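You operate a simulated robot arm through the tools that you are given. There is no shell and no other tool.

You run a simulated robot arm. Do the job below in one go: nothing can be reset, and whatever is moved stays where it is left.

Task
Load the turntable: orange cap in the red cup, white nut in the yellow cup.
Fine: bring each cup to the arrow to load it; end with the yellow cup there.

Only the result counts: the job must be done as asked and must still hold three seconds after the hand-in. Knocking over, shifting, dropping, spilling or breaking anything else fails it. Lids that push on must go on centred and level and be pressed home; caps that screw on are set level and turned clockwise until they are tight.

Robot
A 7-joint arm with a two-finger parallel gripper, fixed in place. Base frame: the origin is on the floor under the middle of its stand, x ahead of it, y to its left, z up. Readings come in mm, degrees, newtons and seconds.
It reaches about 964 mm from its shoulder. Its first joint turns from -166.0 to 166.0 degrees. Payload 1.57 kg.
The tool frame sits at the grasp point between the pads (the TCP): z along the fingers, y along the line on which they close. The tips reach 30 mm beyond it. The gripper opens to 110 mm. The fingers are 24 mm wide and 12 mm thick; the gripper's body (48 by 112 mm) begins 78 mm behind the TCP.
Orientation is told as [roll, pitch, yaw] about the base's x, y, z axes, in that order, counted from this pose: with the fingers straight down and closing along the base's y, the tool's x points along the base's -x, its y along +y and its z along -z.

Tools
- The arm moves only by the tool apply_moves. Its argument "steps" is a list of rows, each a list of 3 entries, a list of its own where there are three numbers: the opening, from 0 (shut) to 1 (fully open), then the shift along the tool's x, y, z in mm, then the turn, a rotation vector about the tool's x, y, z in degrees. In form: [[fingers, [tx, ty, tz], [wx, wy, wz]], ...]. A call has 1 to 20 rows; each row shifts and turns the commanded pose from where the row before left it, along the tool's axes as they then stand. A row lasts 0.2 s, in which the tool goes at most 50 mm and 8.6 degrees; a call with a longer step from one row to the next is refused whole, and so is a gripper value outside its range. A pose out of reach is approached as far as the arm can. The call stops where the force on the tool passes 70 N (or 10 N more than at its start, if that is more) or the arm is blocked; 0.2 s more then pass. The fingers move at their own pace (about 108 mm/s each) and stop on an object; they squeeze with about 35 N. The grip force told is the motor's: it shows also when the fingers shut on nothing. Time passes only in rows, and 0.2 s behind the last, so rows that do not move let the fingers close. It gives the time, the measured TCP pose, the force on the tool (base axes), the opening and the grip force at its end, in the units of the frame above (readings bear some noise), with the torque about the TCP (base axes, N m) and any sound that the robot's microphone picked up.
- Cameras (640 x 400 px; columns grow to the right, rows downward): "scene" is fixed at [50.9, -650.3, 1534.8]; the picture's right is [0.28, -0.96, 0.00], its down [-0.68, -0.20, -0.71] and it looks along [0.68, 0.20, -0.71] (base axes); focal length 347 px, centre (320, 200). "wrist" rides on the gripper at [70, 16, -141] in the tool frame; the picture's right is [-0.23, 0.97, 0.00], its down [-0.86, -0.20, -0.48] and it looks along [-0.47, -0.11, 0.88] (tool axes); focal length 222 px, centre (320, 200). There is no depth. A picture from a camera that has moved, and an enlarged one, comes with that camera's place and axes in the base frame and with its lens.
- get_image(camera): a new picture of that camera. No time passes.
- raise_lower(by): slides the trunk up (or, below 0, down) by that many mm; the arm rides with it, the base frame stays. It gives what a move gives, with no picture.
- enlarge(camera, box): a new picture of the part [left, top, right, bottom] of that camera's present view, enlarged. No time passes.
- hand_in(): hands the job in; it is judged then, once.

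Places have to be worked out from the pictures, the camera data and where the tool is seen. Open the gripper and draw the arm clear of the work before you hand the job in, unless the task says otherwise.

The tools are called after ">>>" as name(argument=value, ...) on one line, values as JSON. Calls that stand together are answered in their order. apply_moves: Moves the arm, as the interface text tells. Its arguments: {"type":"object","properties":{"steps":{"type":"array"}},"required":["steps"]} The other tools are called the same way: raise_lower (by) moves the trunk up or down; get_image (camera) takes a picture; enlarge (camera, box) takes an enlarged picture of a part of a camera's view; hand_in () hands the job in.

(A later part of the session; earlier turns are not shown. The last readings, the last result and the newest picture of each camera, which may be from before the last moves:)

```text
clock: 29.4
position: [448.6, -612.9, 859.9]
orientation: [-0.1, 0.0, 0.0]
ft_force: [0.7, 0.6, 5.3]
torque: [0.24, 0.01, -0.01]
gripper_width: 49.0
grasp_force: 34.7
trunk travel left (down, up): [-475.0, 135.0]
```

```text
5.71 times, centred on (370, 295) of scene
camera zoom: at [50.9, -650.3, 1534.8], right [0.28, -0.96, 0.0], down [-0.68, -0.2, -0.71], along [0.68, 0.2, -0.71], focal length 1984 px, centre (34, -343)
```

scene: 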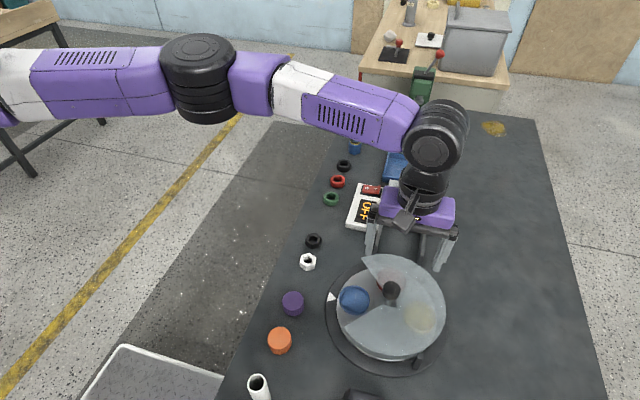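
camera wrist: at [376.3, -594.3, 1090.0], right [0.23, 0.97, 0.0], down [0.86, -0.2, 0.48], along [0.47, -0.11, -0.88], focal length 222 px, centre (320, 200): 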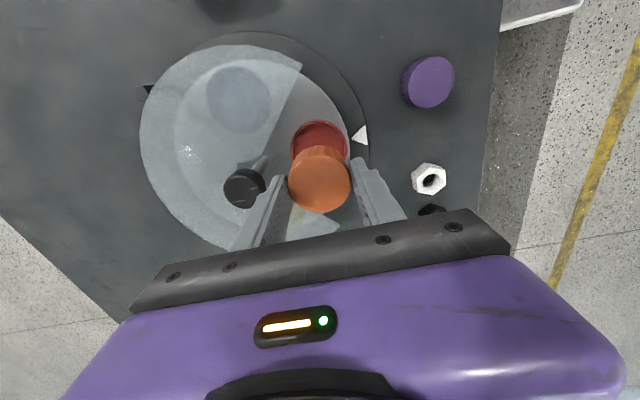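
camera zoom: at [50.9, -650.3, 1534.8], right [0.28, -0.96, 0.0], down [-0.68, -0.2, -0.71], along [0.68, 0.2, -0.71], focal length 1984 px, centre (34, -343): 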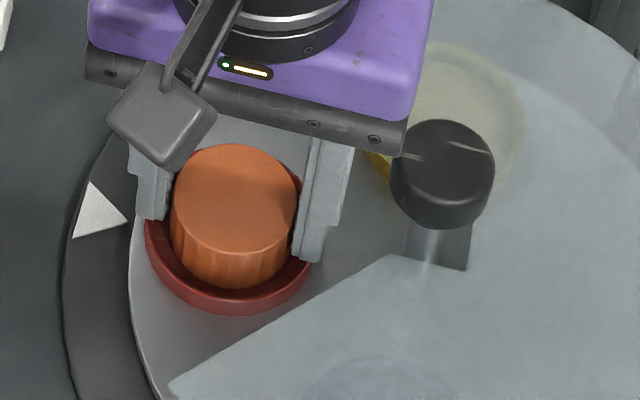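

Contact at about 5 N with a small torque, suggesting the outer fingertip just meets the rim or the cap meets the floor. I raise 1 mm to unload and open the fingers only slightly so the inner finger stays clear of the knob.

>>> apply_moves(steps=[[0, [0, 0, -1], [0, 0, 0]], [0.5, [0, 0, 0], [0, 0, 0]], [0.55, [0, 0, 0], [0, 0, 0]], [0.55, [0, 0, 0], [0, 0, 0]]])

>>> enlarge(camera="scene", box=[330, 260, 410, 330])

>>> enlarge(camera="wrist", box=[220, 80, 420, 230])

```text
clock: 30.4
position: [448.9, -613.7, 860.5]
orientation: [0.1, 0.0, 0.1]
ft_force: [0.3, 0.3, -0.5]
torque: [0.01, 0.0, 0.02]
gripper_width: 60.4
grasp_force: 0.1
trunk travel left (down, up): [-475.0, 135.0]
```

```text
5.71 times, centred on (370, 295) of scene
camera zoom: at [50.9, -650.3, 1534.8], right [0.28, -0.96, 0.0], down [-0.68, -0.2, -0.71], along [0.68, 0.2, -0.71], focal length 1984 px, centre (34, -343)
```

zoom: 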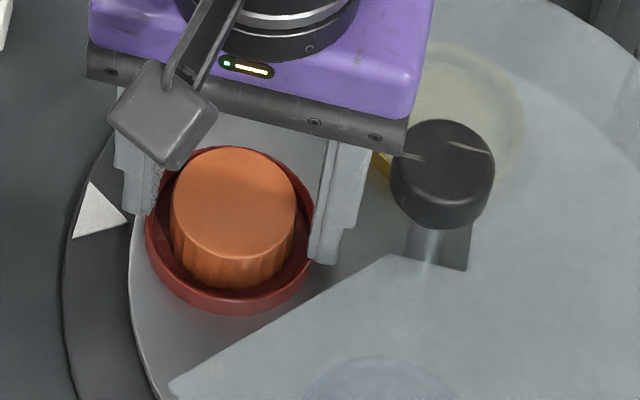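

```text
2.67 times, centred on (320, 155) of wrist
camera zoom: at [379.5, -596.5, 1001.4], right [0.23, 0.97, 0.0], down [0.86, -0.2, 0.48], along [0.47, -0.11, -0.88], focal length 592 px, centre (320, 320)
```

zoom: 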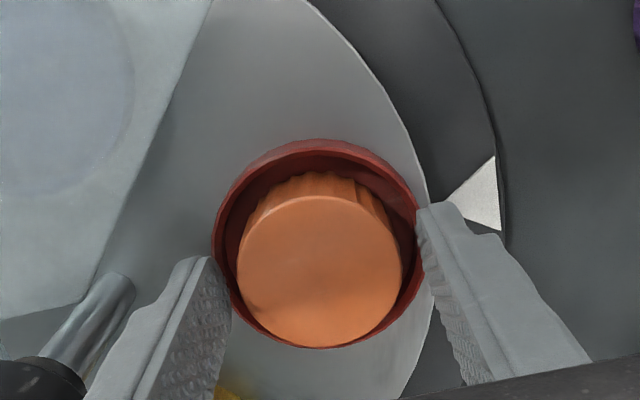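

The cap rests inside the red cup. I lift straight up clear of the cover and knob and inspect.

>>> apply_moves(steps=[[0.55, [0, 0, -8], [0, 0, 0]], [0.55, [0, 0, -20], [0, 0, 0]], [0.55, [0, 0, -40], [0, 0, 0]], [0.55, [0, 0, -45], [0, 0, 0]], [0.55, [0, 0, -45], [0, 0, 0]], [0.55, [0, 0, -15], [0, 0, 0]]])

>>> get_image(camera="wrist")

>>> enlarge(camera="wrist", box=[220, 40, 420, 220])

>>> enlarge(camera="scene", box=[320, 240, 460, 380])

```text
clock: 31.8
position: [448.9, -613.1, 1033.3]
orientation: [0.0, 0.0, 0.0]
ft_force: [-0.3, 0.2, 0.2]
torque: [0.02, -0.03, 0.04]
gripper_width: 60.4
grasp_force: 0.0
trunk travel left (down, up): [-475.0, 135.0]
```

```text
taken
camera wrist: at [378.7, -596.8, 1175.9], right [0.23, 0.97, 0.0], down [0.86, -0.2, 0.48], along [0.47, -0.11, -0.88], focal length 222 px, centre (320, 200)
```

wrist: 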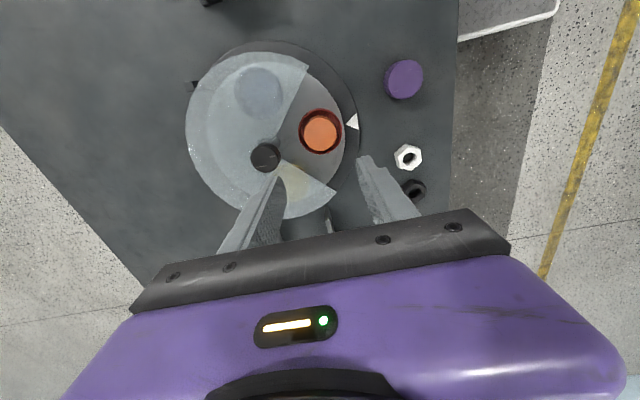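

```text
2.22 times, centred on (320, 130) of wrist
camera zoom: at [378.7, -596.8, 1175.9], right [0.23, 0.97, 0.0], down [0.86, -0.2, 0.48], along [0.47, -0.11, -0.88], focal length 494 px, centre (320, 356)
```

zoom: 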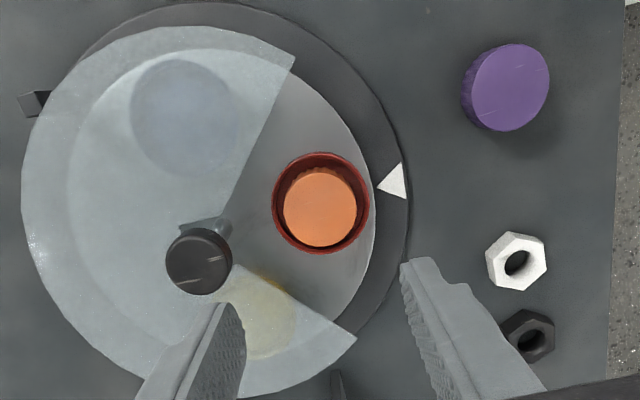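

```text
2.86 times, centred on (390, 310) of scene
camera zoom: at [50.9, -650.3, 1534.8], right [0.28, -0.96, 0.0], down [-0.68, -0.2, -0.71], along [0.68, 0.2, -0.71], focal length 992 px, centre (120, -114)
```

zoom: 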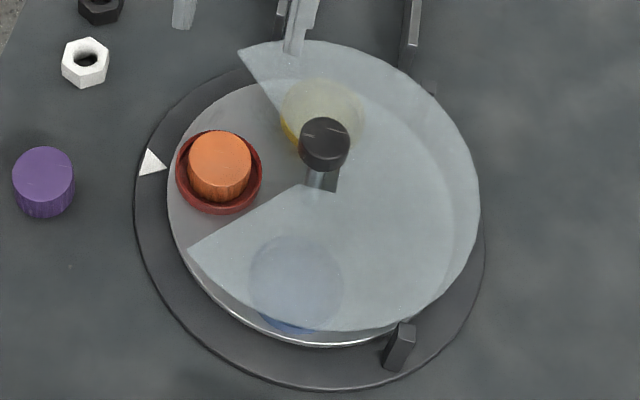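

The cap is well inside the red cup. Now I go back over the knob (using a refined axis of about (449,-685.3) from the previous side load) at yaw -48°.

>>> apply_moves(steps=[[0.8, [0, -36.2, 0], [0, 0, 0]], [0.8, [0, -36.2, 0], [0, 0, 0]], [0.8, [0, 0, 0], [0, 0, 8]], [0.8, [0, 0, 0], [0, 0, 8]], [0.8, [0, 0, 0], [0, 0, 8]], [0.8, [0, 0, 0], [0, 0, 8]], [0.8, [0, 0, 0], [0, 0, 8]], [0.8, [0, 0, 0], [0, 0, 8]], [0.8, [0, 0, 0], [0, 0, 0]]])

>>> enlarge(camera="wrist", box=[220, 20, 420, 220])

```text
clock: 33.8
position: [450.2, -685.8, 1031.7]
orientation: [0.0, 0.0, -48.1]
ft_force: [0.3, -0.5, 0.3]
torque: [-0.01, -0.02, -0.05]
gripper_width: 87.8
grasp_force: 0.1
trunk travel left (down, up): [-475.0, 135.0]
```

```text
2.00 times, centred on (320, 120) of wrist
camera zoom: at [414.9, -622.5, 1173.8], right [0.88, 0.48, 0.0], down [0.42, -0.77, 0.48], along [0.23, -0.42, -0.88], focal length 444 px, centre (320, 360)
```

zoom: 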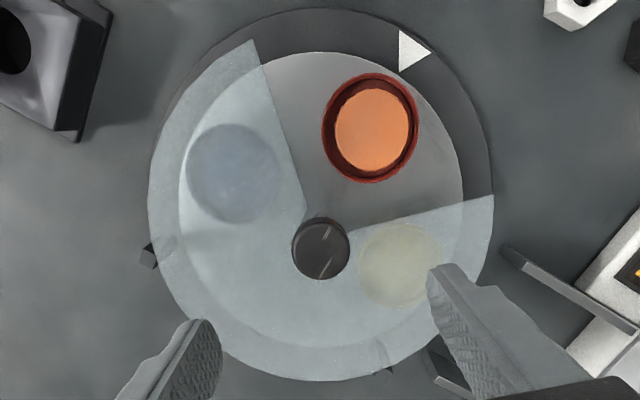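

TCP and knob agree within 1 mm. I descend around the knob and grip it.

>>> apply_moves(steps=[[0.8, [0.5, 0, 30], [0, 0, 0]], [0.8, [0, 0, 40], [0, 0, 0]], [0.8, [0, 0, 30], [0, 0, 0]], [0.8, [0, 0, 20], [0, 0, 0]], [0.8, [0, 0, 7], [0, 0, 0]], [0.5, [0, 0, 0], [0, 0, 0]], [0, [0, 0, 0], [0, 0, 0]], [0, [0, 0, 0], [0, 0, 0]], [0, [0, 0, 0], [0, 0, 0]]])

>>> get_image(camera="wrist")

```text
clock: 35.8
position: [450.9, -686.1, 905.4]
orientation: [0.1, 0.0, -48.0]
ft_force: [5.0, 8.1, -0.5]
torque: [0.17, 0.12, 0.03]
gripper_width: 34.8
grasp_force: 41.7
trunk travel left (down, up): [-475.0, 135.0]
```

```text
taken
camera wrist: at [415.3, -622.9, 1047.1], right [0.88, 0.48, 0.0], down [0.42, -0.77, 0.48], along [0.23, -0.42, -0.88], focal length 222 px, centre (320, 200)
```

wrist: 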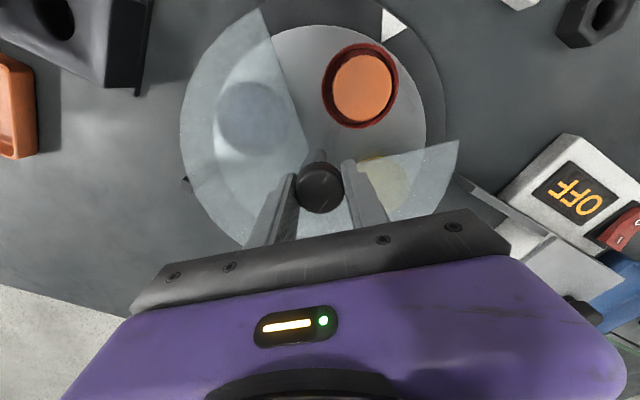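

Gripped at 34.8 mm with ~9 N side load; I shift 0.7 mm along the closing line to relieve it, then turn 44° and check forces.

>>> apply_moves(steps=[[0, [0, 0.7, 0], [0, 0, 0]], [0, [0, 0, 0], [0, 0, -4]], [0, [0, 0, 0], [0, 0, -5]], [0, [0, 0, 0], [0, 0, -5]], [0, [0, 0, 0], [0, 0, -5]], [0, [0, 0, 0], [0, 0, -5]], [0, [0, 0, 0], [0, 0, -5]], [0, [0, 0, 0], [0, 0, -5]], [0, [0, 0, 0], [0, 0, -5]], [0, [0, 0, 0], [0, 0, -5]], [0, [0, 0, 0], [0, 0, 0]]])

>>> enlarge(camera="scene", box=[320, 240, 460, 380])

```text
clock: 38.2
position: [449.7, -684.6, 905.4]
orientation: [0.0, 0.0, -4.0]
ft_force: [8.1, -22.0, -3.6]
torque: [0.0, -1.0, 0.0]
gripper_width: 34.6
grasp_force: 42.3
trunk travel left (down, up): [-475.0, 135.0]
```

```text
2.86 times, centred on (390, 310) of scene
camera zoom: at [50.9, -650.3, 1534.8], right [0.28, -0.96, 0.0], down [-0.68, -0.2, -0.71], along [0.68, 0.2, -0.71], focal length 992 px, centre (120, -114)
```

zoom: 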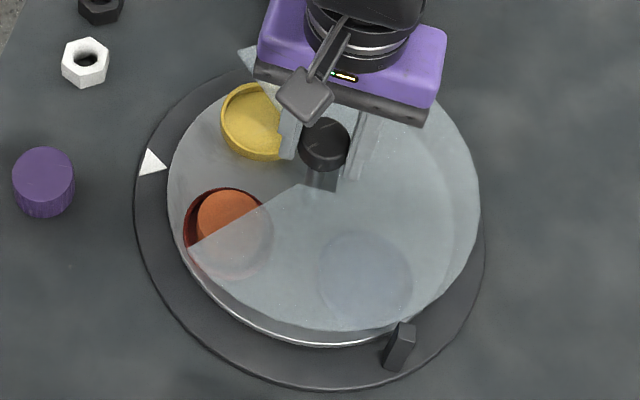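

Side load is -22 N in y, so I shift 1.4 mm that way to unload, then turn another 40°.

>>> apply_moves(steps=[[0, [-0.5, -1.4, 0], [0, 0, 0]], [0, [0, 0, 0], [0, 0, -5]], [0, [0, 0, 0], [0, 0, -5]], [0, [0, 0, 0], [0, 0, -5]], [0, [0, 0, 0], [0, 0, -5]], [0, [0, 0, 0], [0, 0, -5]], [0, [0, 0, 0], [0, 0, -5]], [0, [0, 0, 0], [0, 0, -5]], [0, [0, 0, 0], [0, 0, -5]], [0, [0, 0, 0], [0, 0, -3]], [0, [0, 0, 0], [0, 0, -3]], [0, [0, 0, 0], [0, 0, 0]]])

>>> enlarge(camera="scene", box=[320, 240, 460, 380])

```text
clock: 40.8
position: [450.4, -684.9, 904.2]
orientation: [0.0, 0.0, 42.0]
ft_force: [4.6, 8.6, 0.7]
torque: [0.02, 0.16, 0.09]
gripper_width: 34.7
grasp_force: 42.5
trunk travel left (down, up): [-475.0, 135.0]
```

```text
2.86 times, centred on (390, 310) of scene
camera zoom: at [50.9, -650.3, 1534.8], right [0.28, -0.96, 0.0], down [-0.68, -0.2, -0.71], along [0.68, 0.2, -0.71], focal length 992 px, centre (120, -114)
```

zoom: 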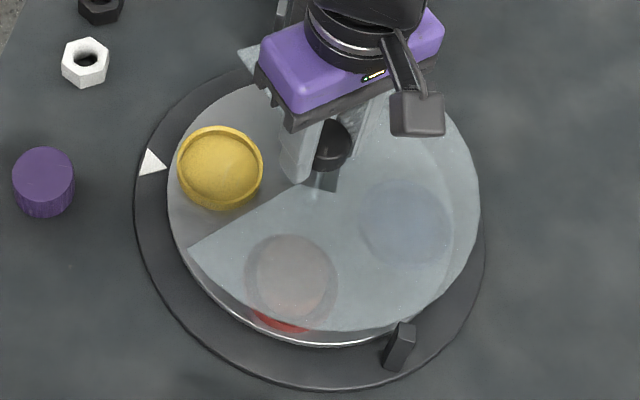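

Yellow is almost at the arrow, in the same state red was before release. I release, rise, and check where it settles.

>>> apply_moves(steps=[[0.6, [0, 0, 0], [0, 0, 0]], [0.6, [0, 0, 0], [0, 0, 0]], [0.6, [0, 0, -20], [0, 0, 6]], [0.6, [0, 0, -35], [0, 0, 8]], [0.6, [0, 0, -35], [0, 0, 8]], [0.6, [0, 0, -35], [0, 0, 8]], [0.6, [0, 0, 0], [0, 0, 8]], [0.6, [0, 0, 0], [0, 0, 4]]])

>>> enlarge(camera="wrist", box=[220, 20, 420, 220])

>>> enlarge(camera="scene", box=[320, 240, 460, 380])

```text
clock: 42.6
position: [450.6, -684.7, 1031.2]
orientation: [0.0, 0.0, -0.2]
ft_force: [0.2, 0.2, -0.4]
torque: [0.03, 0.03, 0.01]
gripper_width: 66.1
grasp_force: 0.0
trunk travel left (down, up): [-475.0, 135.0]
```

```text
2.00 times, centred on (320, 120) of wrist
camera zoom: at [380.3, -668.6, 1172.5], right [0.23, 0.97, 0.0], down [0.85, -0.2, 0.48], along [0.47, -0.11, -0.88], focal length 444 px, centre (320, 360)
```

zoom: 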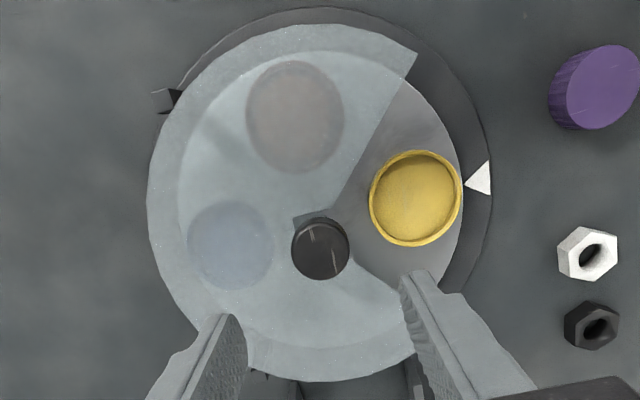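

```text
2.86 times, centred on (390, 310) of scene
camera zoom: at [50.9, -650.3, 1534.8], right [0.28, -0.96, 0.0], down [-0.68, -0.2, -0.71], along [0.68, 0.2, -0.71], focal length 992 px, centre (120, -114)
```

zoom: 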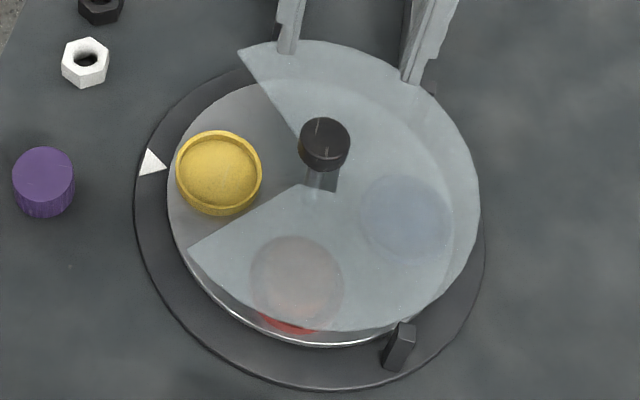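

Yellow is now exactly indexed at the arrow, and the loaded red cup is under the cover. I move over the white nut near (527,-478) to measure it.

>>> apply_moves(steps=[[0.7, [-12.8, 34.5, 0], [0, 0, 0]], [0.7, [-12.8, 34.5, 0], [0, 0, 0]], [0.7, [-12.8, 34.5, 10], [0, 0, 0]], [0.7, [-12.8, 34.5, 20], [0, 0, 0]], [0.7, [-12.8, 34.5, 25], [0, 0, 0]], [0.7, [-12.8, 34.5, 26], [0, 0, 0]], [0.7, [0, 0, 0], [0, 0, 0]]])

>>> get_image(camera="wrist")

>>> enlarge(camera="wrist", box=[260, 100, 400, 220])

>>> enlarge(camera="scene", box=[280, 220, 340, 290])

```text
clock: 44.2
position: [522.0, -479.1, 948.2]
orientation: [-0.1, 0.0, 0.1]
ft_force: [-0.8, -0.8, -0.2]
torque: [-0.02, 0.01, -0.01]
gripper_width: 77.0
grasp_force: 0.1
trunk travel left (down, up): [-475.0, 135.0]
```

```text
taken
camera wrist: at [452.8, -461.6, 1090.4], right [0.23, 0.97, 0.0], down [0.86, -0.2, 0.48], along [0.47, -0.11, -0.88], focal length 222 px, centre (320, 200)
```

wrist: 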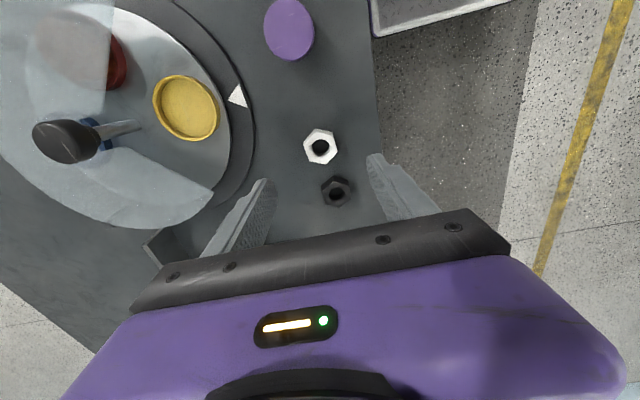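

```text
3.33 times, centred on (330, 160) of wrist
camera zoom: at [452.8, -461.6, 1090.4], right [0.23, 0.97, 0.0], down [0.86, -0.2, 0.48], along [0.47, -0.11, -0.88], focal length 740 px, centre (287, 333)
```

zoom: 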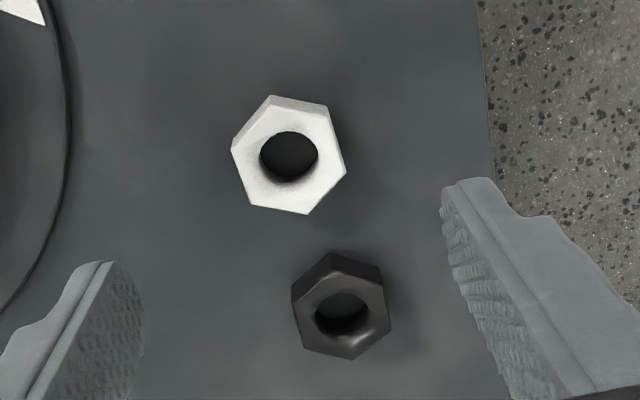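

```text
5.71 times, centred on (310, 255) of scene
camera zoom: at [50.9, -650.3, 1534.8], right [0.28, -0.96, 0.0], down [-0.68, -0.2, -0.71], along [0.68, 0.2, -0.71], focal length 1984 px, centre (377, -114)
```

zoom: 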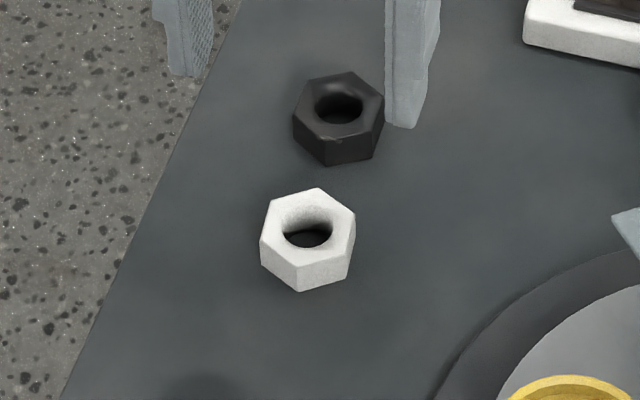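

The nut computes to centre (527.8,-478.2), top z≈812, 39 mm across flats, with a flat pair facing about 5.5° off the base y axis. I align there with yaw +5.5° and descend partway to refine.

>>> apply_moves(steps=[[0.7, [-5, -0.6, 20], [0, 0, 0]], [0.7, [0, 0, 25], [0, 0, -5.5]], [0.7, [0, 0, 28], [0, 0, 0]], [0.7, [0, 0, 0], [0, 0, 0]]])

>>> get_image(camera="wrist")

>>> enlarge(camera="wrist", box=[240, 90, 400, 220])

```text
clock: 45.2
position: [528.8, -479.1, 873.4]
orientation: [0.0, 0.0, 5.6]
ft_force: [0.0, 0.6, 0.3]
torque: [0.0, 0.02, 0.0]
gripper_width: 77.1
grasp_force: 0.2
trunk travel left (down, up): [-475.0, 135.0]
```

```text
taken
camera wrist: at [458.1, -469.6, 1016.0], right [0.13, 0.99, 0.0], down [0.87, -0.12, 0.48], along [0.47, -0.06, -0.88], focal length 222 px, centre (320, 200)
```

wrist: 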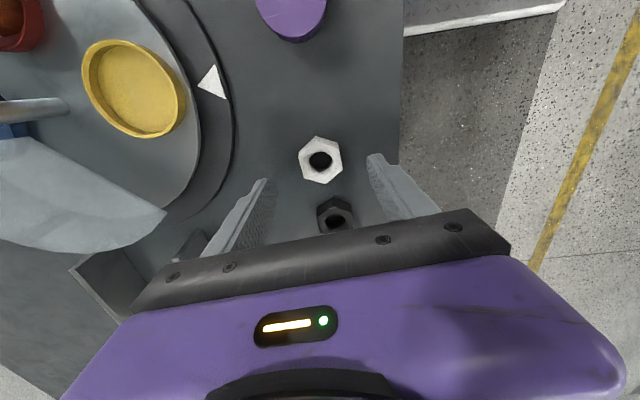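

```text
3.08 times, centred on (320, 155) of wrist
camera zoom: at [458.1, -469.6, 1016.0], right [0.13, 0.99, 0.0], down [0.87, -0.12, 0.48], along [0.47, -0.06, -0.88], focal length 684 px, centre (320, 338)
```

zoom: 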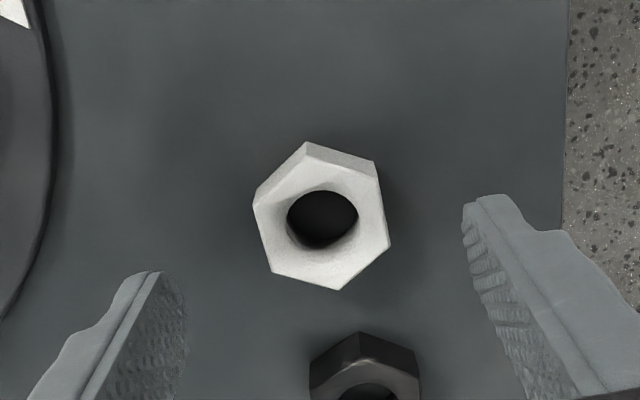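

The nut is centred under the TCP within 0.5 mm and its flats are square to the closing line. I descend 39 mm so the tips overlap the nut's upper ~7 mm, then check.

>>> apply_moves(steps=[[0.7, [0, 0.4, 20], [0, 0, 0]], [0.7, [0, 0, 12], [0, 0, 0]], [0.7, [0, 0, 7], [0, 0, 0]], [0.7, [0, 0, 0], [0, 0, 0]]])

>>> enlarge(camera="wrist", box=[240, 90, 400, 220])

>>> enlarge(camera="scene", box=[270, 210, 350, 290])

```text
clock: 46.2
position: [532.1, -479.1, 837.5]
orientation: [-0.1, 0.0, 5.5]
ft_force: [0.9, 0.4, 0.3]
torque: [-0.01, 0.0, 0.01]
gripper_width: 77.1
grasp_force: 0.1
trunk travel left (down, up): [-475.0, 135.0]
```

```text
3.08 times, centred on (320, 155) of wrist
camera zoom: at [459.9, -468.9, 979.1], right [0.13, 0.99, 0.0], down [0.87, -0.12, 0.48], along [0.47, -0.06, -0.88], focal length 684 px, centre (320, 338)
```

zoom: 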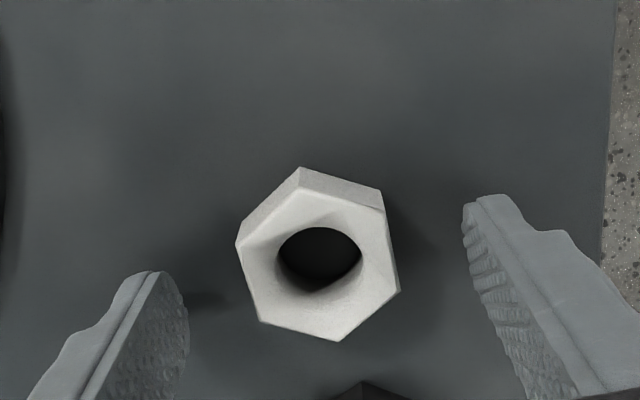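

```text
5.00 times, centred on (310, 250) of scene
camera zoom: at [50.9, -650.3, 1534.8], right [0.28, -0.96, 0.0], down [-0.68, -0.2, -0.71], along [0.68, 0.2, -0.71], focal length 1736 px, centre (370, -50)
```

zoom: 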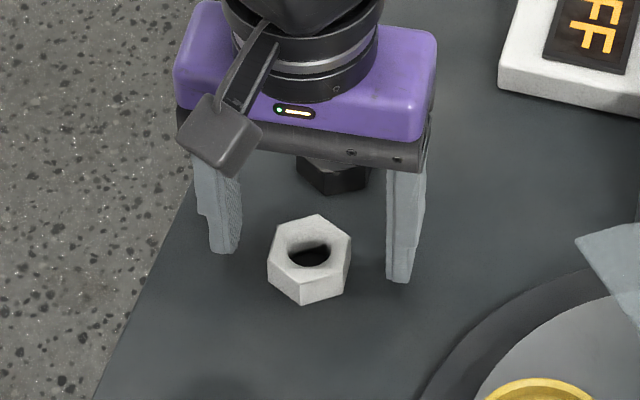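

The height margin is uncertain by a few mm, so I calibrate it: with the fingers open astride the nut, I lower gently until the tips just touch the table.

>>> apply_moves(steps=[[0.7, [2.4, 0, 5], [0, 0, 0]], [0.7, [0, 0, 4], [0, 0, 0]], [0.7, [0, 0, 0], [0, 0, 0]]])

>>> apply_moves(steps=[[0.7, [0, 0, 1.5], [0, 0, 0]], [0.7, [0, 0, 0], [0, 0, 0]]])

>>> apply_moves(steps=[[0.7, [0, 0, 1.5], [0, 0, 0]], [0.7, [0, 0, 0], [0, 0, 0]]])

```text
clock: 47.0
position: [528.6, -479.6, 830.4]
orientation: [0.0, 0.0, 5.5]
ft_force: [-1.4, 1.5, 19.4]
torque: [0.87, 0.07, 0.02]
gripper_width: 78.1
grasp_force: 1.5
trunk travel left (down, up): [-475.0, 135.0]
```

```text
clock: 47.6
position: [529.7, -479.5, 831.6]
orientation: [-0.2, 0.0, 5.5]
ft_force: [-4.2, 0.8, 49.6]
torque: [2.2, 0.31, 0.13]
gripper_width: 78.2
grasp_force: 1.0
trunk travel left (down, up): [-475.0, 135.0]
```

```text
clock: 48.3
position: [529.6, -481.9, 829.9]
orientation: [-0.3, 0.0, 5.4]
ft_force: [-3.5, 5.7, 27.3]
torque: [1.42, 0.11, 0.18]
gripper_width: 81.9
grasp_force: 2.6
trunk travel left (down, up): [-475.0, 135.0]
stopped in row 2: the force on the tool passed its limit at 70 N (the readings are from after the stop); the commanded pose is now the measured one
```

The contact is on the +y finger only and came earlier than expected. I look before moving anything.

>>> get_image(camera="wrist")

>>> enlarge(camera="scene", box=[270, 210, 350, 290])

>>> enlarge(camera="wrist", box=[200, 100, 440, 240])

```text
taken
camera wrist: at [458.0, -470.9, 971.9], right [0.13, 0.99, -0.01], down [0.87, -0.11, 0.48], along [0.47, -0.07, -0.88], focal length 222 px, centre (320, 200)
```

wrist: 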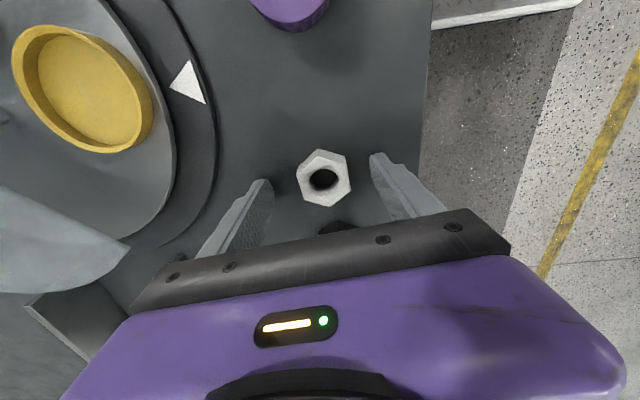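

```text
5.00 times, centred on (310, 250) of scene
camera zoom: at [50.9, -650.3, 1534.8], right [0.28, -0.96, 0.0], down [-0.68, -0.2, -0.71], along [0.68, 0.2, -0.71], focal length 1736 px, centre (370, -50)
```

zoom: 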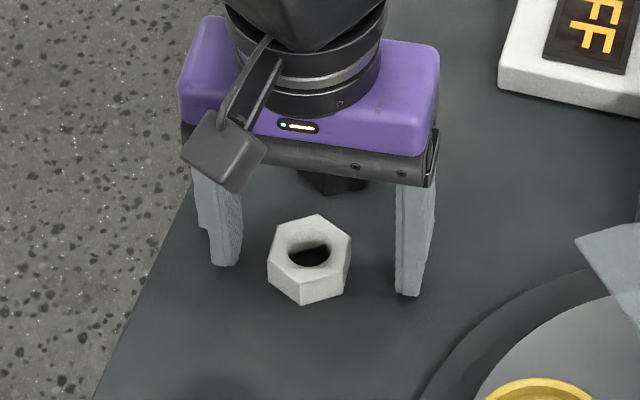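

```text
2.67 times, centred on (320, 170) of wrist
camera zoom: at [458.0, -470.9, 971.9], right [0.13, 0.99, -0.01], down [0.87, -0.11, 0.48], along [0.47, -0.07, -0.88], focal length 592 px, centre (320, 280)
```

zoom: 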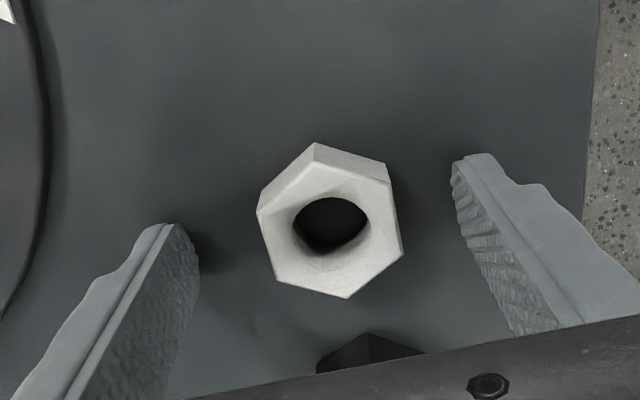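

The table is simply at z≈800 (tips touching at TCP≈830), higher than my estimate, and the nut has not moved. I raise 11 mm so the tips overlap the nut's upper half, then re-check centring.

>>> apply_moves(steps=[[0.7, [0, 0, -3], [0, 0, 0]], [0.7, [0, 0, -8], [0, 0, 0]], [0.7, [0, 0, 0], [0, 0, 0]], [0.7, [0, 0, 0], [0, 0, 0]]])

>>> enlarge(camera="wrist", box=[240, 90, 400, 220])

```text
clock: 49.3
position: [528.8, -482.2, 840.1]
orientation: [-0.3, -0.1, 5.6]
ft_force: [-0.1, -0.7, 0.8]
torque: [0.01, 0.01, 0.01]
gripper_width: 77.3
grasp_force: 0.0
trunk travel left (down, up): [-475.0, 135.0]
```

```text
3.08 times, centred on (320, 155) of wrist
camera zoom: at [458.4, -470.7, 981.5], right [0.13, 0.99, -0.01], down [0.87, -0.11, 0.48], along [0.47, -0.07, -0.88], focal length 684 px, centre (320, 338)
```

zoom: 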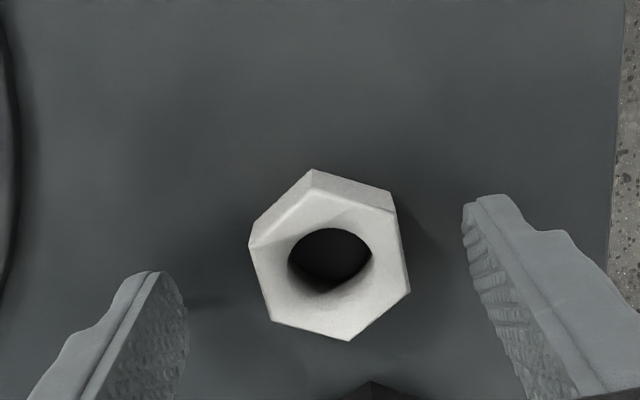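

The nut is offset (+3.9,+3.4) mm in tool x,y after that slip, and the tool has a 0.3° roll. I correct both and close on the nut's flats.

>>> apply_moves(steps=[[0.7, [2, 1.7, 0], [-0.3, 0, 0]], [0.7, [1.9, 1.7, 0], [0, 0, 0]], [0.7, [0, 0, 0], [0, 0, 0]]])

>>> enlarge(camera="wrist", box=[240, 90, 400, 220])

```text
clock: 50.1
position: [524.8, -478.3, 840.1]
orientation: [0.0, -0.1, 5.4]
ft_force: [0.2, -0.4, -1.2]
torque: [0.01, -0.03, -0.01]
gripper_width: 76.9
grasp_force: 0.2
trunk travel left (down, up): [-475.0, 135.0]
```

```text
3.08 times, centred on (320, 155) of wrist
camera zoom: at [454.4, -468.2, 981.9], right [0.13, 0.99, 0.0], down [0.87, -0.12, 0.48], along [0.47, -0.06, -0.88], focal length 684 px, centre (320, 338)
```

zoom: 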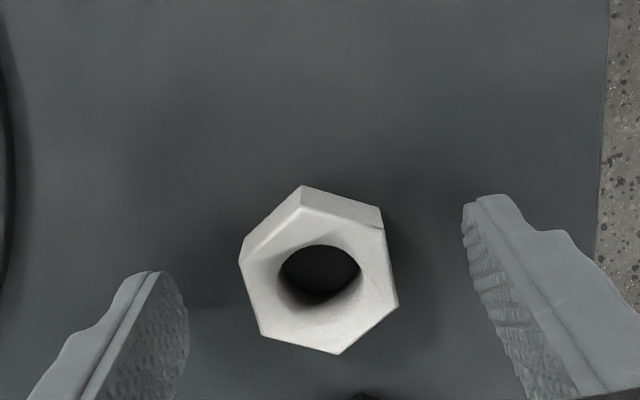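

Now centred within 0.5 mm and square. I close on the nut.

>>> apply_moves(steps=[[0.5, [0, 0, 0], [0, 0, 0]], [0.4, [0, 0, 0], [0, 0, 0]], [0, [0, 0, 0], [0, 0, 0]], [0, [0, 0, 0], [0, 0, 0]], [0, [0, 0, 0], [0, 0, 0]]])

>>> apply_moves(steps=[[0, [0, 0, -4], [0, 0, 0]], [0, [0, 0, -8], [0, 0, 0]], [0, [0, 0, -18], [0, 0, 0]], [0, [0, 0, -40], [0, 0, 0]], [0, [0, 0, -40], [0, 0, 0]], [0, [0, 0, 0], [0, 0, 0]]])

>>> get_image(camera="wrist")

>>> enlarge(camera="scene", box=[260, 200, 380, 300])

```text
clock: 51.3
position: [526.1, -478.3, 840.3]
orientation: [0.0, -0.1, 5.5]
ft_force: [0.1, 0.1, 0.0]
torque: [0.0, -0.01, 0.0]
gripper_width: 36.6
grasp_force: 35.1
trunk travel left (down, up): [-475.0, 135.0]
```

```text
clock: 52.7
position: [526.0, -476.9, 947.1]
orientation: [0.0, 0.1, 5.5]
ft_force: [1.2, -0.5, 0.2]
torque: [0.0, 0.01, 0.03]
gripper_width: 37.0
grasp_force: 34.8
trunk travel left (down, up): [-475.0, 135.0]
```

```text
taken
camera wrist: at [453.9, -468.2, 1090.5], right [0.13, 0.99, 0.0], down [0.87, -0.12, 0.48], along [0.47, -0.06, -0.88], focal length 222 px, centre (320, 200)
```

wrist: 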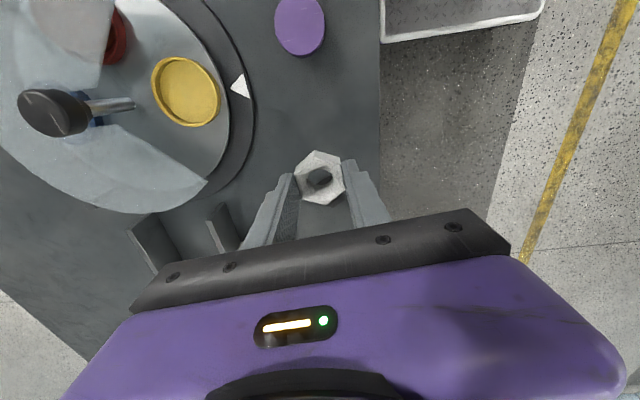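

```text
4.00 times, centred on (320, 250) of scene
camera zoom: at [50.9, -650.3, 1534.8], right [0.28, -0.96, 0.0], down [-0.68, -0.2, -0.71], along [0.68, 0.2, -0.71], focal length 1389 px, centre (320, 0)
```

zoom: 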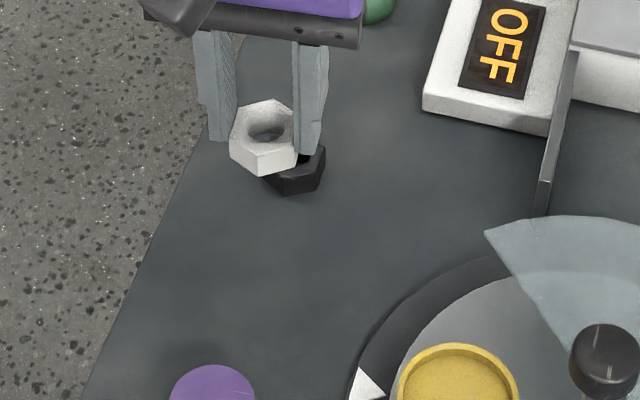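

The nut is held level. I turn yaw back to 0 and carry it over the yellow cup at about (447,-612).

>>> apply_moves(steps=[[0, [0, 0, 0], [0, 0, 5.5]], [0, [15.6, -26.9, 0], [0, 0, 0]], [0, [15.6, -26.9, 0], [0, 0, 0]], [0, [15.6, -26.9, 0], [0, 0, 0]], [0, [15.6, -26.9, 0], [0, 0, 0]], [0, [15.6, -26.9, 0], [0, 0, 0]], [0, [0, 0, 0], [0, 0, 0]]])

>>> enlarge(camera="wrist", box=[220, 80, 420, 230])

>>> enlarge(camera="scene", box=[320, 220, 460, 340])

```text
clock: 54.3
position: [448.5, -614.9, 949.4]
orientation: [0.0, 0.1, 0.0]
ft_force: [0.1, -0.7, 0.9]
torque: [0.01, 0.01, 0.03]
gripper_width: 36.9
grasp_force: 34.7
trunk travel left (down, up): [-475.0, 135.0]
```

```text
2.67 times, centred on (320, 155) of wrist
camera zoom: at [378.9, -597.9, 1090.7], right [0.23, 0.97, 0.0], down [0.86, -0.2, 0.48], along [0.46, -0.11, -0.88], focal length 592 px, centre (320, 320)
```

zoom: 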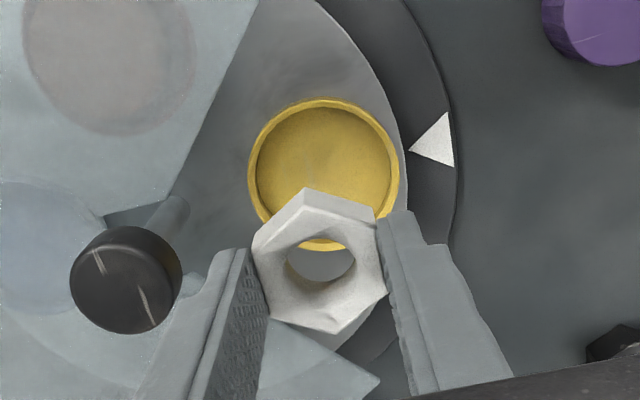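

```text
3.33 times, centred on (390, 280) of scene
camera zoom: at [50.9, -650.3, 1534.8], right [0.28, -0.96, 0.0], down [-0.68, -0.2, -0.71], along [0.68, 0.2, -0.71], focal length 1157 px, centre (87, -67)
```

zoom: 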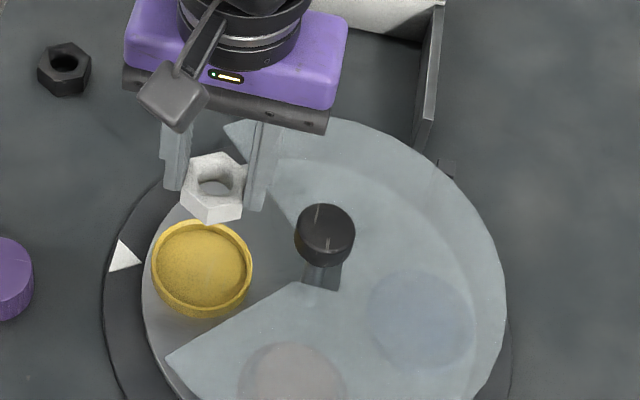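

The cup centre is (+0.8,+1.6) mm from the TCP in tool x,y. I correct and descend to about 8 mm above the expected rim contact height.

>>> apply_moves(steps=[[0, [0.8, 1.6, 20], [0, 0, 0]], [0, [0, 0, 25], [0, 0, 0]], [0, [0, 0, 25], [0, 0, 0]], [0, [0, 0, 11], [0, 0, 0]], [0, [0, 0, 0], [0, 0, 0]]])

>>> enlarge(camera="wrist", box=[220, 80, 420, 230])

>>> enlarge(camera="scene", box=[330, 260, 410, 330])

```text
clock: 55.5
position: [447.5, -611.1, 866.8]
orientation: [0.0, 0.0, -0.1]
ft_force: [-0.4, 0.6, -0.3]
torque: [0.0, -0.02, 0.02]
gripper_width: 36.7
grasp_force: 35.0
trunk travel left (down, up): [-475.0, 135.0]
```

```text
2.67 times, centred on (320, 155) of wrist
camera zoom: at [378.0, -595.2, 1010.9], right [0.23, 0.97, 0.0], down [0.86, -0.2, 0.48], along [0.47, -0.11, -0.88], focal length 592 px, centre (320, 320)
```

zoom: 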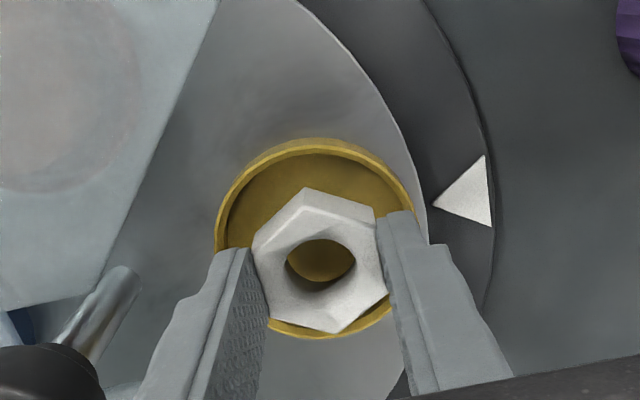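

```text
5.71 times, centred on (370, 295) of scene
camera zoom: at [50.9, -650.3, 1534.8], right [0.28, -0.96, 0.0], down [-0.68, -0.2, -0.71], along [0.68, 0.2, -0.71], focal length 1984 px, centre (34, -343)
```

zoom: 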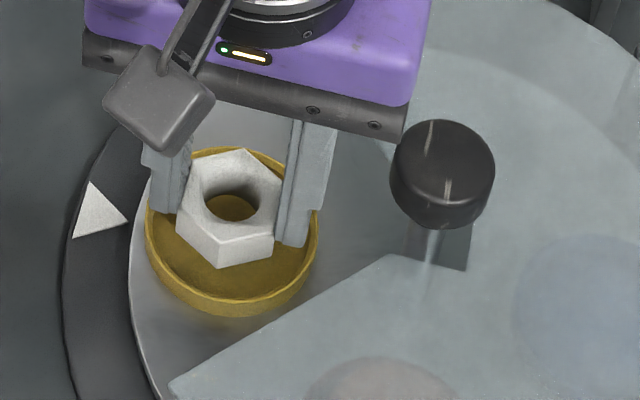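

The nut is centred over the yellow cup. I lower in small steps, watching for contact.

>>> apply_moves(steps=[[0, [0, 0, 2.5], [0, 0, 0]], [0, [0, 0, 1.5], [0, 0, 0]], [0, [0, 0, 0], [0, 0, 0]]])

>>> apply_moves(steps=[[0, [0, 0, 1.2], [0, 0, 0]], [0, [0, 0, 0], [0, 0, 0]]])

```text
clock: 56.3
position: [447.3, -612.5, 864.6]
orientation: [0.0, 0.0, 0.0]
ft_force: [0.7, 0.7, -0.1]
torque: [-0.01, 0.0, -0.02]
gripper_width: 37.1
grasp_force: 34.9
trunk travel left (down, up): [-475.0, 135.0]
```

```text
clock: 56.9
position: [446.5, -611.2, 863.3]
orientation: [0.0, 0.0, -0.1]
ft_force: [0.1, -0.2, -0.4]
torque: [0.02, -0.03, 0.02]
gripper_width: 37.1
grasp_force: 35.2
trunk travel left (down, up): [-475.0, 135.0]
```

Still free at z≈863; I continue in 1.2 mm steps.

>>> apply_moves(steps=[[0, [0, 0, 1.2], [0, 0, 0]], [0, [0, 0, 0], [0, 0, 0]]])

>>> apply_moves(steps=[[0, [0, 0, 1], [0, 0, 0]], [0, [0, 0, 0], [0, 0, 0]]])

>>> enlarge(camera="scene", box=[330, 260, 410, 330])

```text
clock: 57.5
position: [445.4, -612.5, 862.2]
orientation: [0.0, 0.0, 0.0]
ft_force: [-0.1, -0.9, -0.5]
torque: [0.0, 0.01, 0.02]
gripper_width: 36.8
grasp_force: 35.5
trunk travel left (down, up): [-475.0, 135.0]
```

```text
clock: 58.1
position: [447.1, -611.9, 862.2]
orientation: [0.0, 0.0, 0.1]
ft_force: [-0.2, 0.5, 0.4]
torque: [0.0, 0.02, -0.02]
gripper_width: 36.8
grasp_force: 35.1
trunk travel left (down, up): [-475.0, 135.0]
```

```text
5.71 times, centred on (370, 295) of scene
camera zoom: at [50.9, -650.3, 1534.8], right [0.28, -0.96, 0.0], down [-0.68, -0.2, -0.71], along [0.68, 0.2, -0.71], focal length 1984 px, centre (34, -343)
```

zoom: 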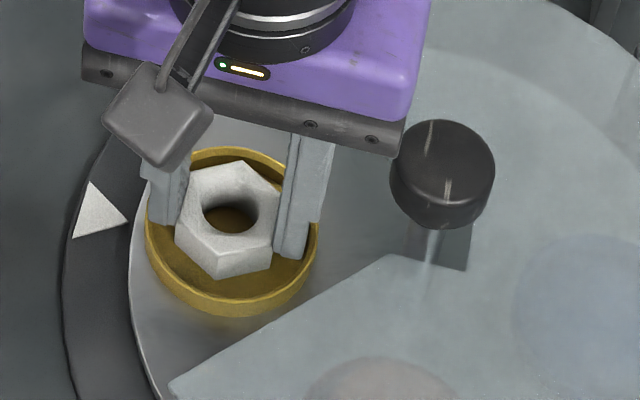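

No contact yet; two more 1 mm steps.

>>> apply_moves(steps=[[0, [0, 0, 1], [0, 0, 0]], [0, [0, 0, 0], [0, 0, 0]]])

>>> apply_moves(steps=[[0, [0, 0, 1], [0, 0, 0]], [0, [0, 0, 0], [0, 0, 0]]])

```text
clock: 58.7
position: [447.1, -611.3, 861.1]
orientation: [0.1, 0.0, -0.1]
ft_force: [-0.2, 0.5, -0.1]
torque: [-0.01, 0.0, 0.01]
gripper_width: 36.7
grasp_force: 35.2
trunk travel left (down, up): [-475.0, 135.0]
```

```text
clock: 59.3
position: [447.2, -612.0, 860.2]
orientation: [0.0, 0.0, 0.0]
ft_force: [0.4, 0.6, 0.1]
torque: [-0.02, 0.0, 0.01]
gripper_width: 36.6
grasp_force: 35.0
trunk travel left (down, up): [-475.0, 135.0]
```

Still no force at z≈860; I keep going in 1 mm steps.

>>> apply_moves(steps=[[0, [0, 0, 1], [0, 0, 0]], [0, [0, 0, 0], [0, 0, 0]]])

>>> apply_moves(steps=[[0, [0, 0, 0.8], [0, 0, 0]], [0, [0, 0, 0], [0, 0, 0]]])

>>> enlarge(camera="scene", box=[330, 260, 410, 330])

>>> enlarge(camera="wrist", box=[220, 80, 420, 230])

```text
clock: 59.9
position: [448.0, -610.1, 858.7]
orientation: [-0.1, 0.0, 0.0]
ft_force: [0.3, -0.6, 1.3]
torque: [0.02, 0.02, 0.05]
gripper_width: 36.6
grasp_force: 35.3
trunk travel left (down, up): [-475.0, 135.0]
```

```text
clock: 60.5
position: [447.2, -611.1, 859.4]
orientation: [-0.1, 0.0, 0.0]
ft_force: [1.0, 0.1, 7.6]
torque: [0.31, 0.11, 0.03]
gripper_width: 36.5
grasp_force: 35.2
trunk travel left (down, up): [-475.0, 135.0]
```

```text
5.71 times, centred on (370, 295) of scene
camera zoom: at [50.9, -650.3, 1534.8], right [0.28, -0.96, 0.0], down [-0.68, -0.2, -0.71], along [0.68, 0.2, -0.71], focal length 1984 px, centre (34, -343)
```

zoom: 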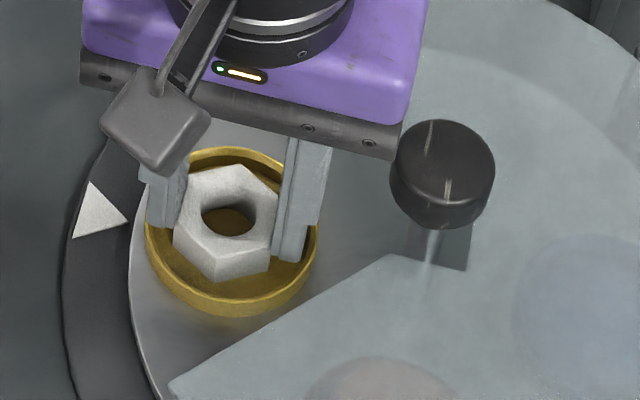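

```text
2.67 times, centred on (320, 155) of wrist
camera zoom: at [377.2, -594.7, 1000.7], right [0.23, 0.97, 0.0], down [0.86, -0.2, 0.48], along [0.47, -0.11, -0.88], focal length 592 px, centre (320, 320)
```

zoom: 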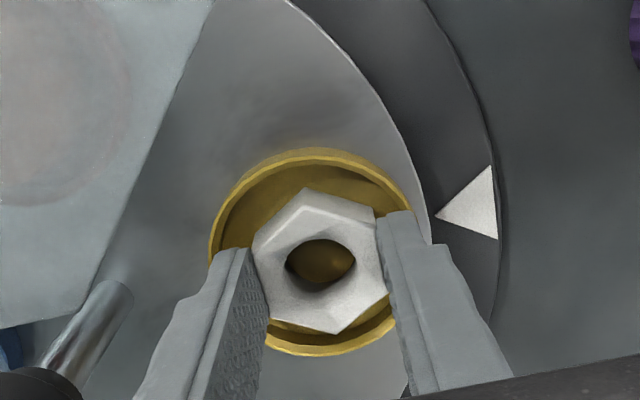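

The outer finger just touches the rim (7.6 N), with the nut bottom practically at the cup floor. I raise 0.8 mm and open a little to release the nut.

>>> apply_moves(steps=[[0, [0, 0, -0.9], [0, 0, 0]], [0.38, [0, 0, 0], [0, 0, 0]], [0.45, [0, 0, 0], [0, 0, 0]], [0.45, [0, 0, 0], [0, 0, 0]]])

>>> enlarge(camera="scene", box=[330, 260, 410, 330])

>>> enlarge(camera="wrist", box=[220, 80, 420, 230])

```text
clock: 61.5
position: [446.5, -611.1, 857.9]
orientation: [0.0, 0.1, 0.0]
ft_force: [-0.7, -4.0, 3.8]
torque: [0.01, -0.06, -0.05]
gripper_width: 45.7
grasp_force: 0.0
trunk travel left (down, up): [-475.0, 135.0]
```

```text
5.71 times, centred on (370, 295) of scene
camera zoom: at [50.9, -650.3, 1534.8], right [0.28, -0.96, 0.0], down [-0.68, -0.2, -0.71], along [0.68, 0.2, -0.71], focal length 1984 px, centre (34, -343)
```

zoom: 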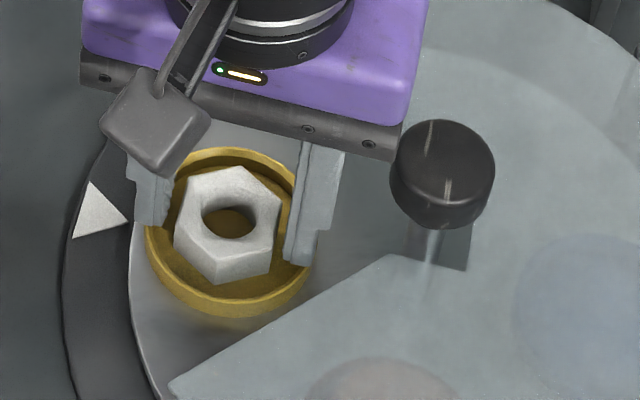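

```text
2.67 times, centred on (320, 155) of wrist
camera zoom: at [376.8, -594.8, 1000.8], right [0.23, 0.97, 0.0], down [0.86, -0.2, 0.48], along [0.47, -0.11, -0.88], focal length 592 px, centre (320, 320)
```

zoom: 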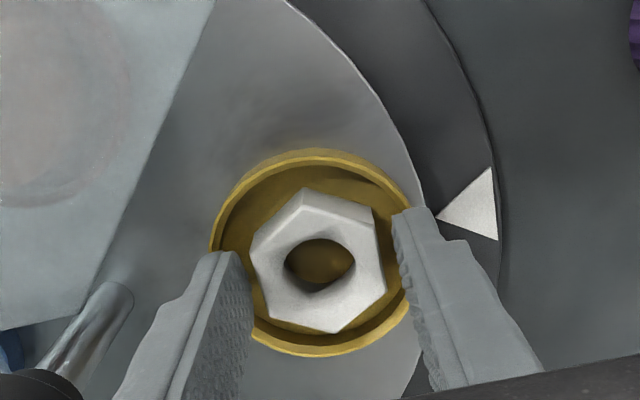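

The nut is released, but the outer finger is pressing lightly on the rim's inside (4 N, stopped at 45.7 mm). I close slightly to 44 mm to unload it, then lift straight up.

>>> apply_moves(steps=[[0.4, [0, 0, 0], [0, 0, 0]], [0.4, [0, 0, 0], [0, 0, 0]]])

>>> apply_moves(steps=[[0.4, [0, 0, -3], [0, 0, 0]], [0.4, [0, 0, -3], [0, 0, 0]], [0.4, [0, 0, 0], [0, 0, 0]]])

>>> enlarge(camera="scene", box=[330, 260, 410, 330])

>>> enlarge(camera="wrist", box=[220, 80, 420, 230])

```text
clock: 62.1
position: [447.4, -611.5, 858.0]
orientation: [0.0, 0.1, 0.0]
ft_force: [-0.2, 0.8, 4.9]
torque: [0.12, -0.01, -0.02]
gripper_width: 45.1
grasp_force: 0.0
trunk travel left (down, up): [-475.0, 135.0]
```

```text
clock: 62.9
position: [448.8, -611.6, 864.3]
orientation: [0.0, 0.1, 0.0]
ft_force: [-0.3, -0.3, 0.5]
torque: [0.03, -0.02, 0.04]
gripper_width: 44.1
grasp_force: 0.1
trunk travel left (down, up): [-475.0, 135.0]
```

```text
5.71 times, centred on (370, 295) of scene
camera zoom: at [50.9, -650.3, 1534.8], right [0.28, -0.96, 0.0], down [-0.68, -0.2, -0.71], along [0.68, 0.2, -0.71], focal length 1984 px, centre (34, -343)
```

zoom: 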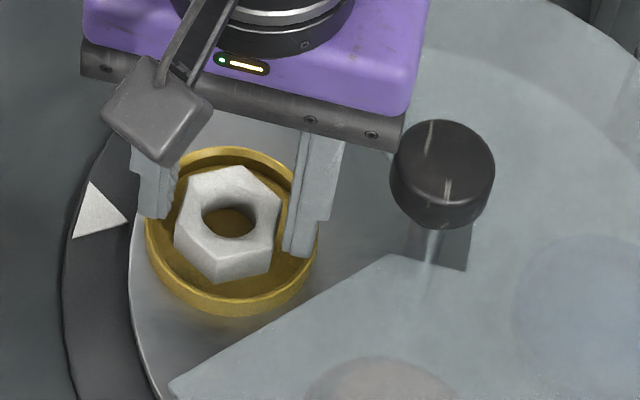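

```text
2.67 times, centred on (320, 155) of wrist
camera zoom: at [377.1, -595.0, 1006.2], right [0.23, 0.97, 0.0], down [0.86, -0.2, 0.48], along [0.47, -0.11, -0.88], focal length 592 px, centre (320, 320)
```

zoom: 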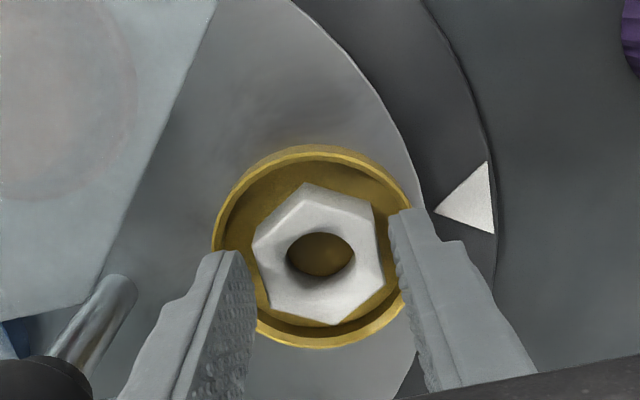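

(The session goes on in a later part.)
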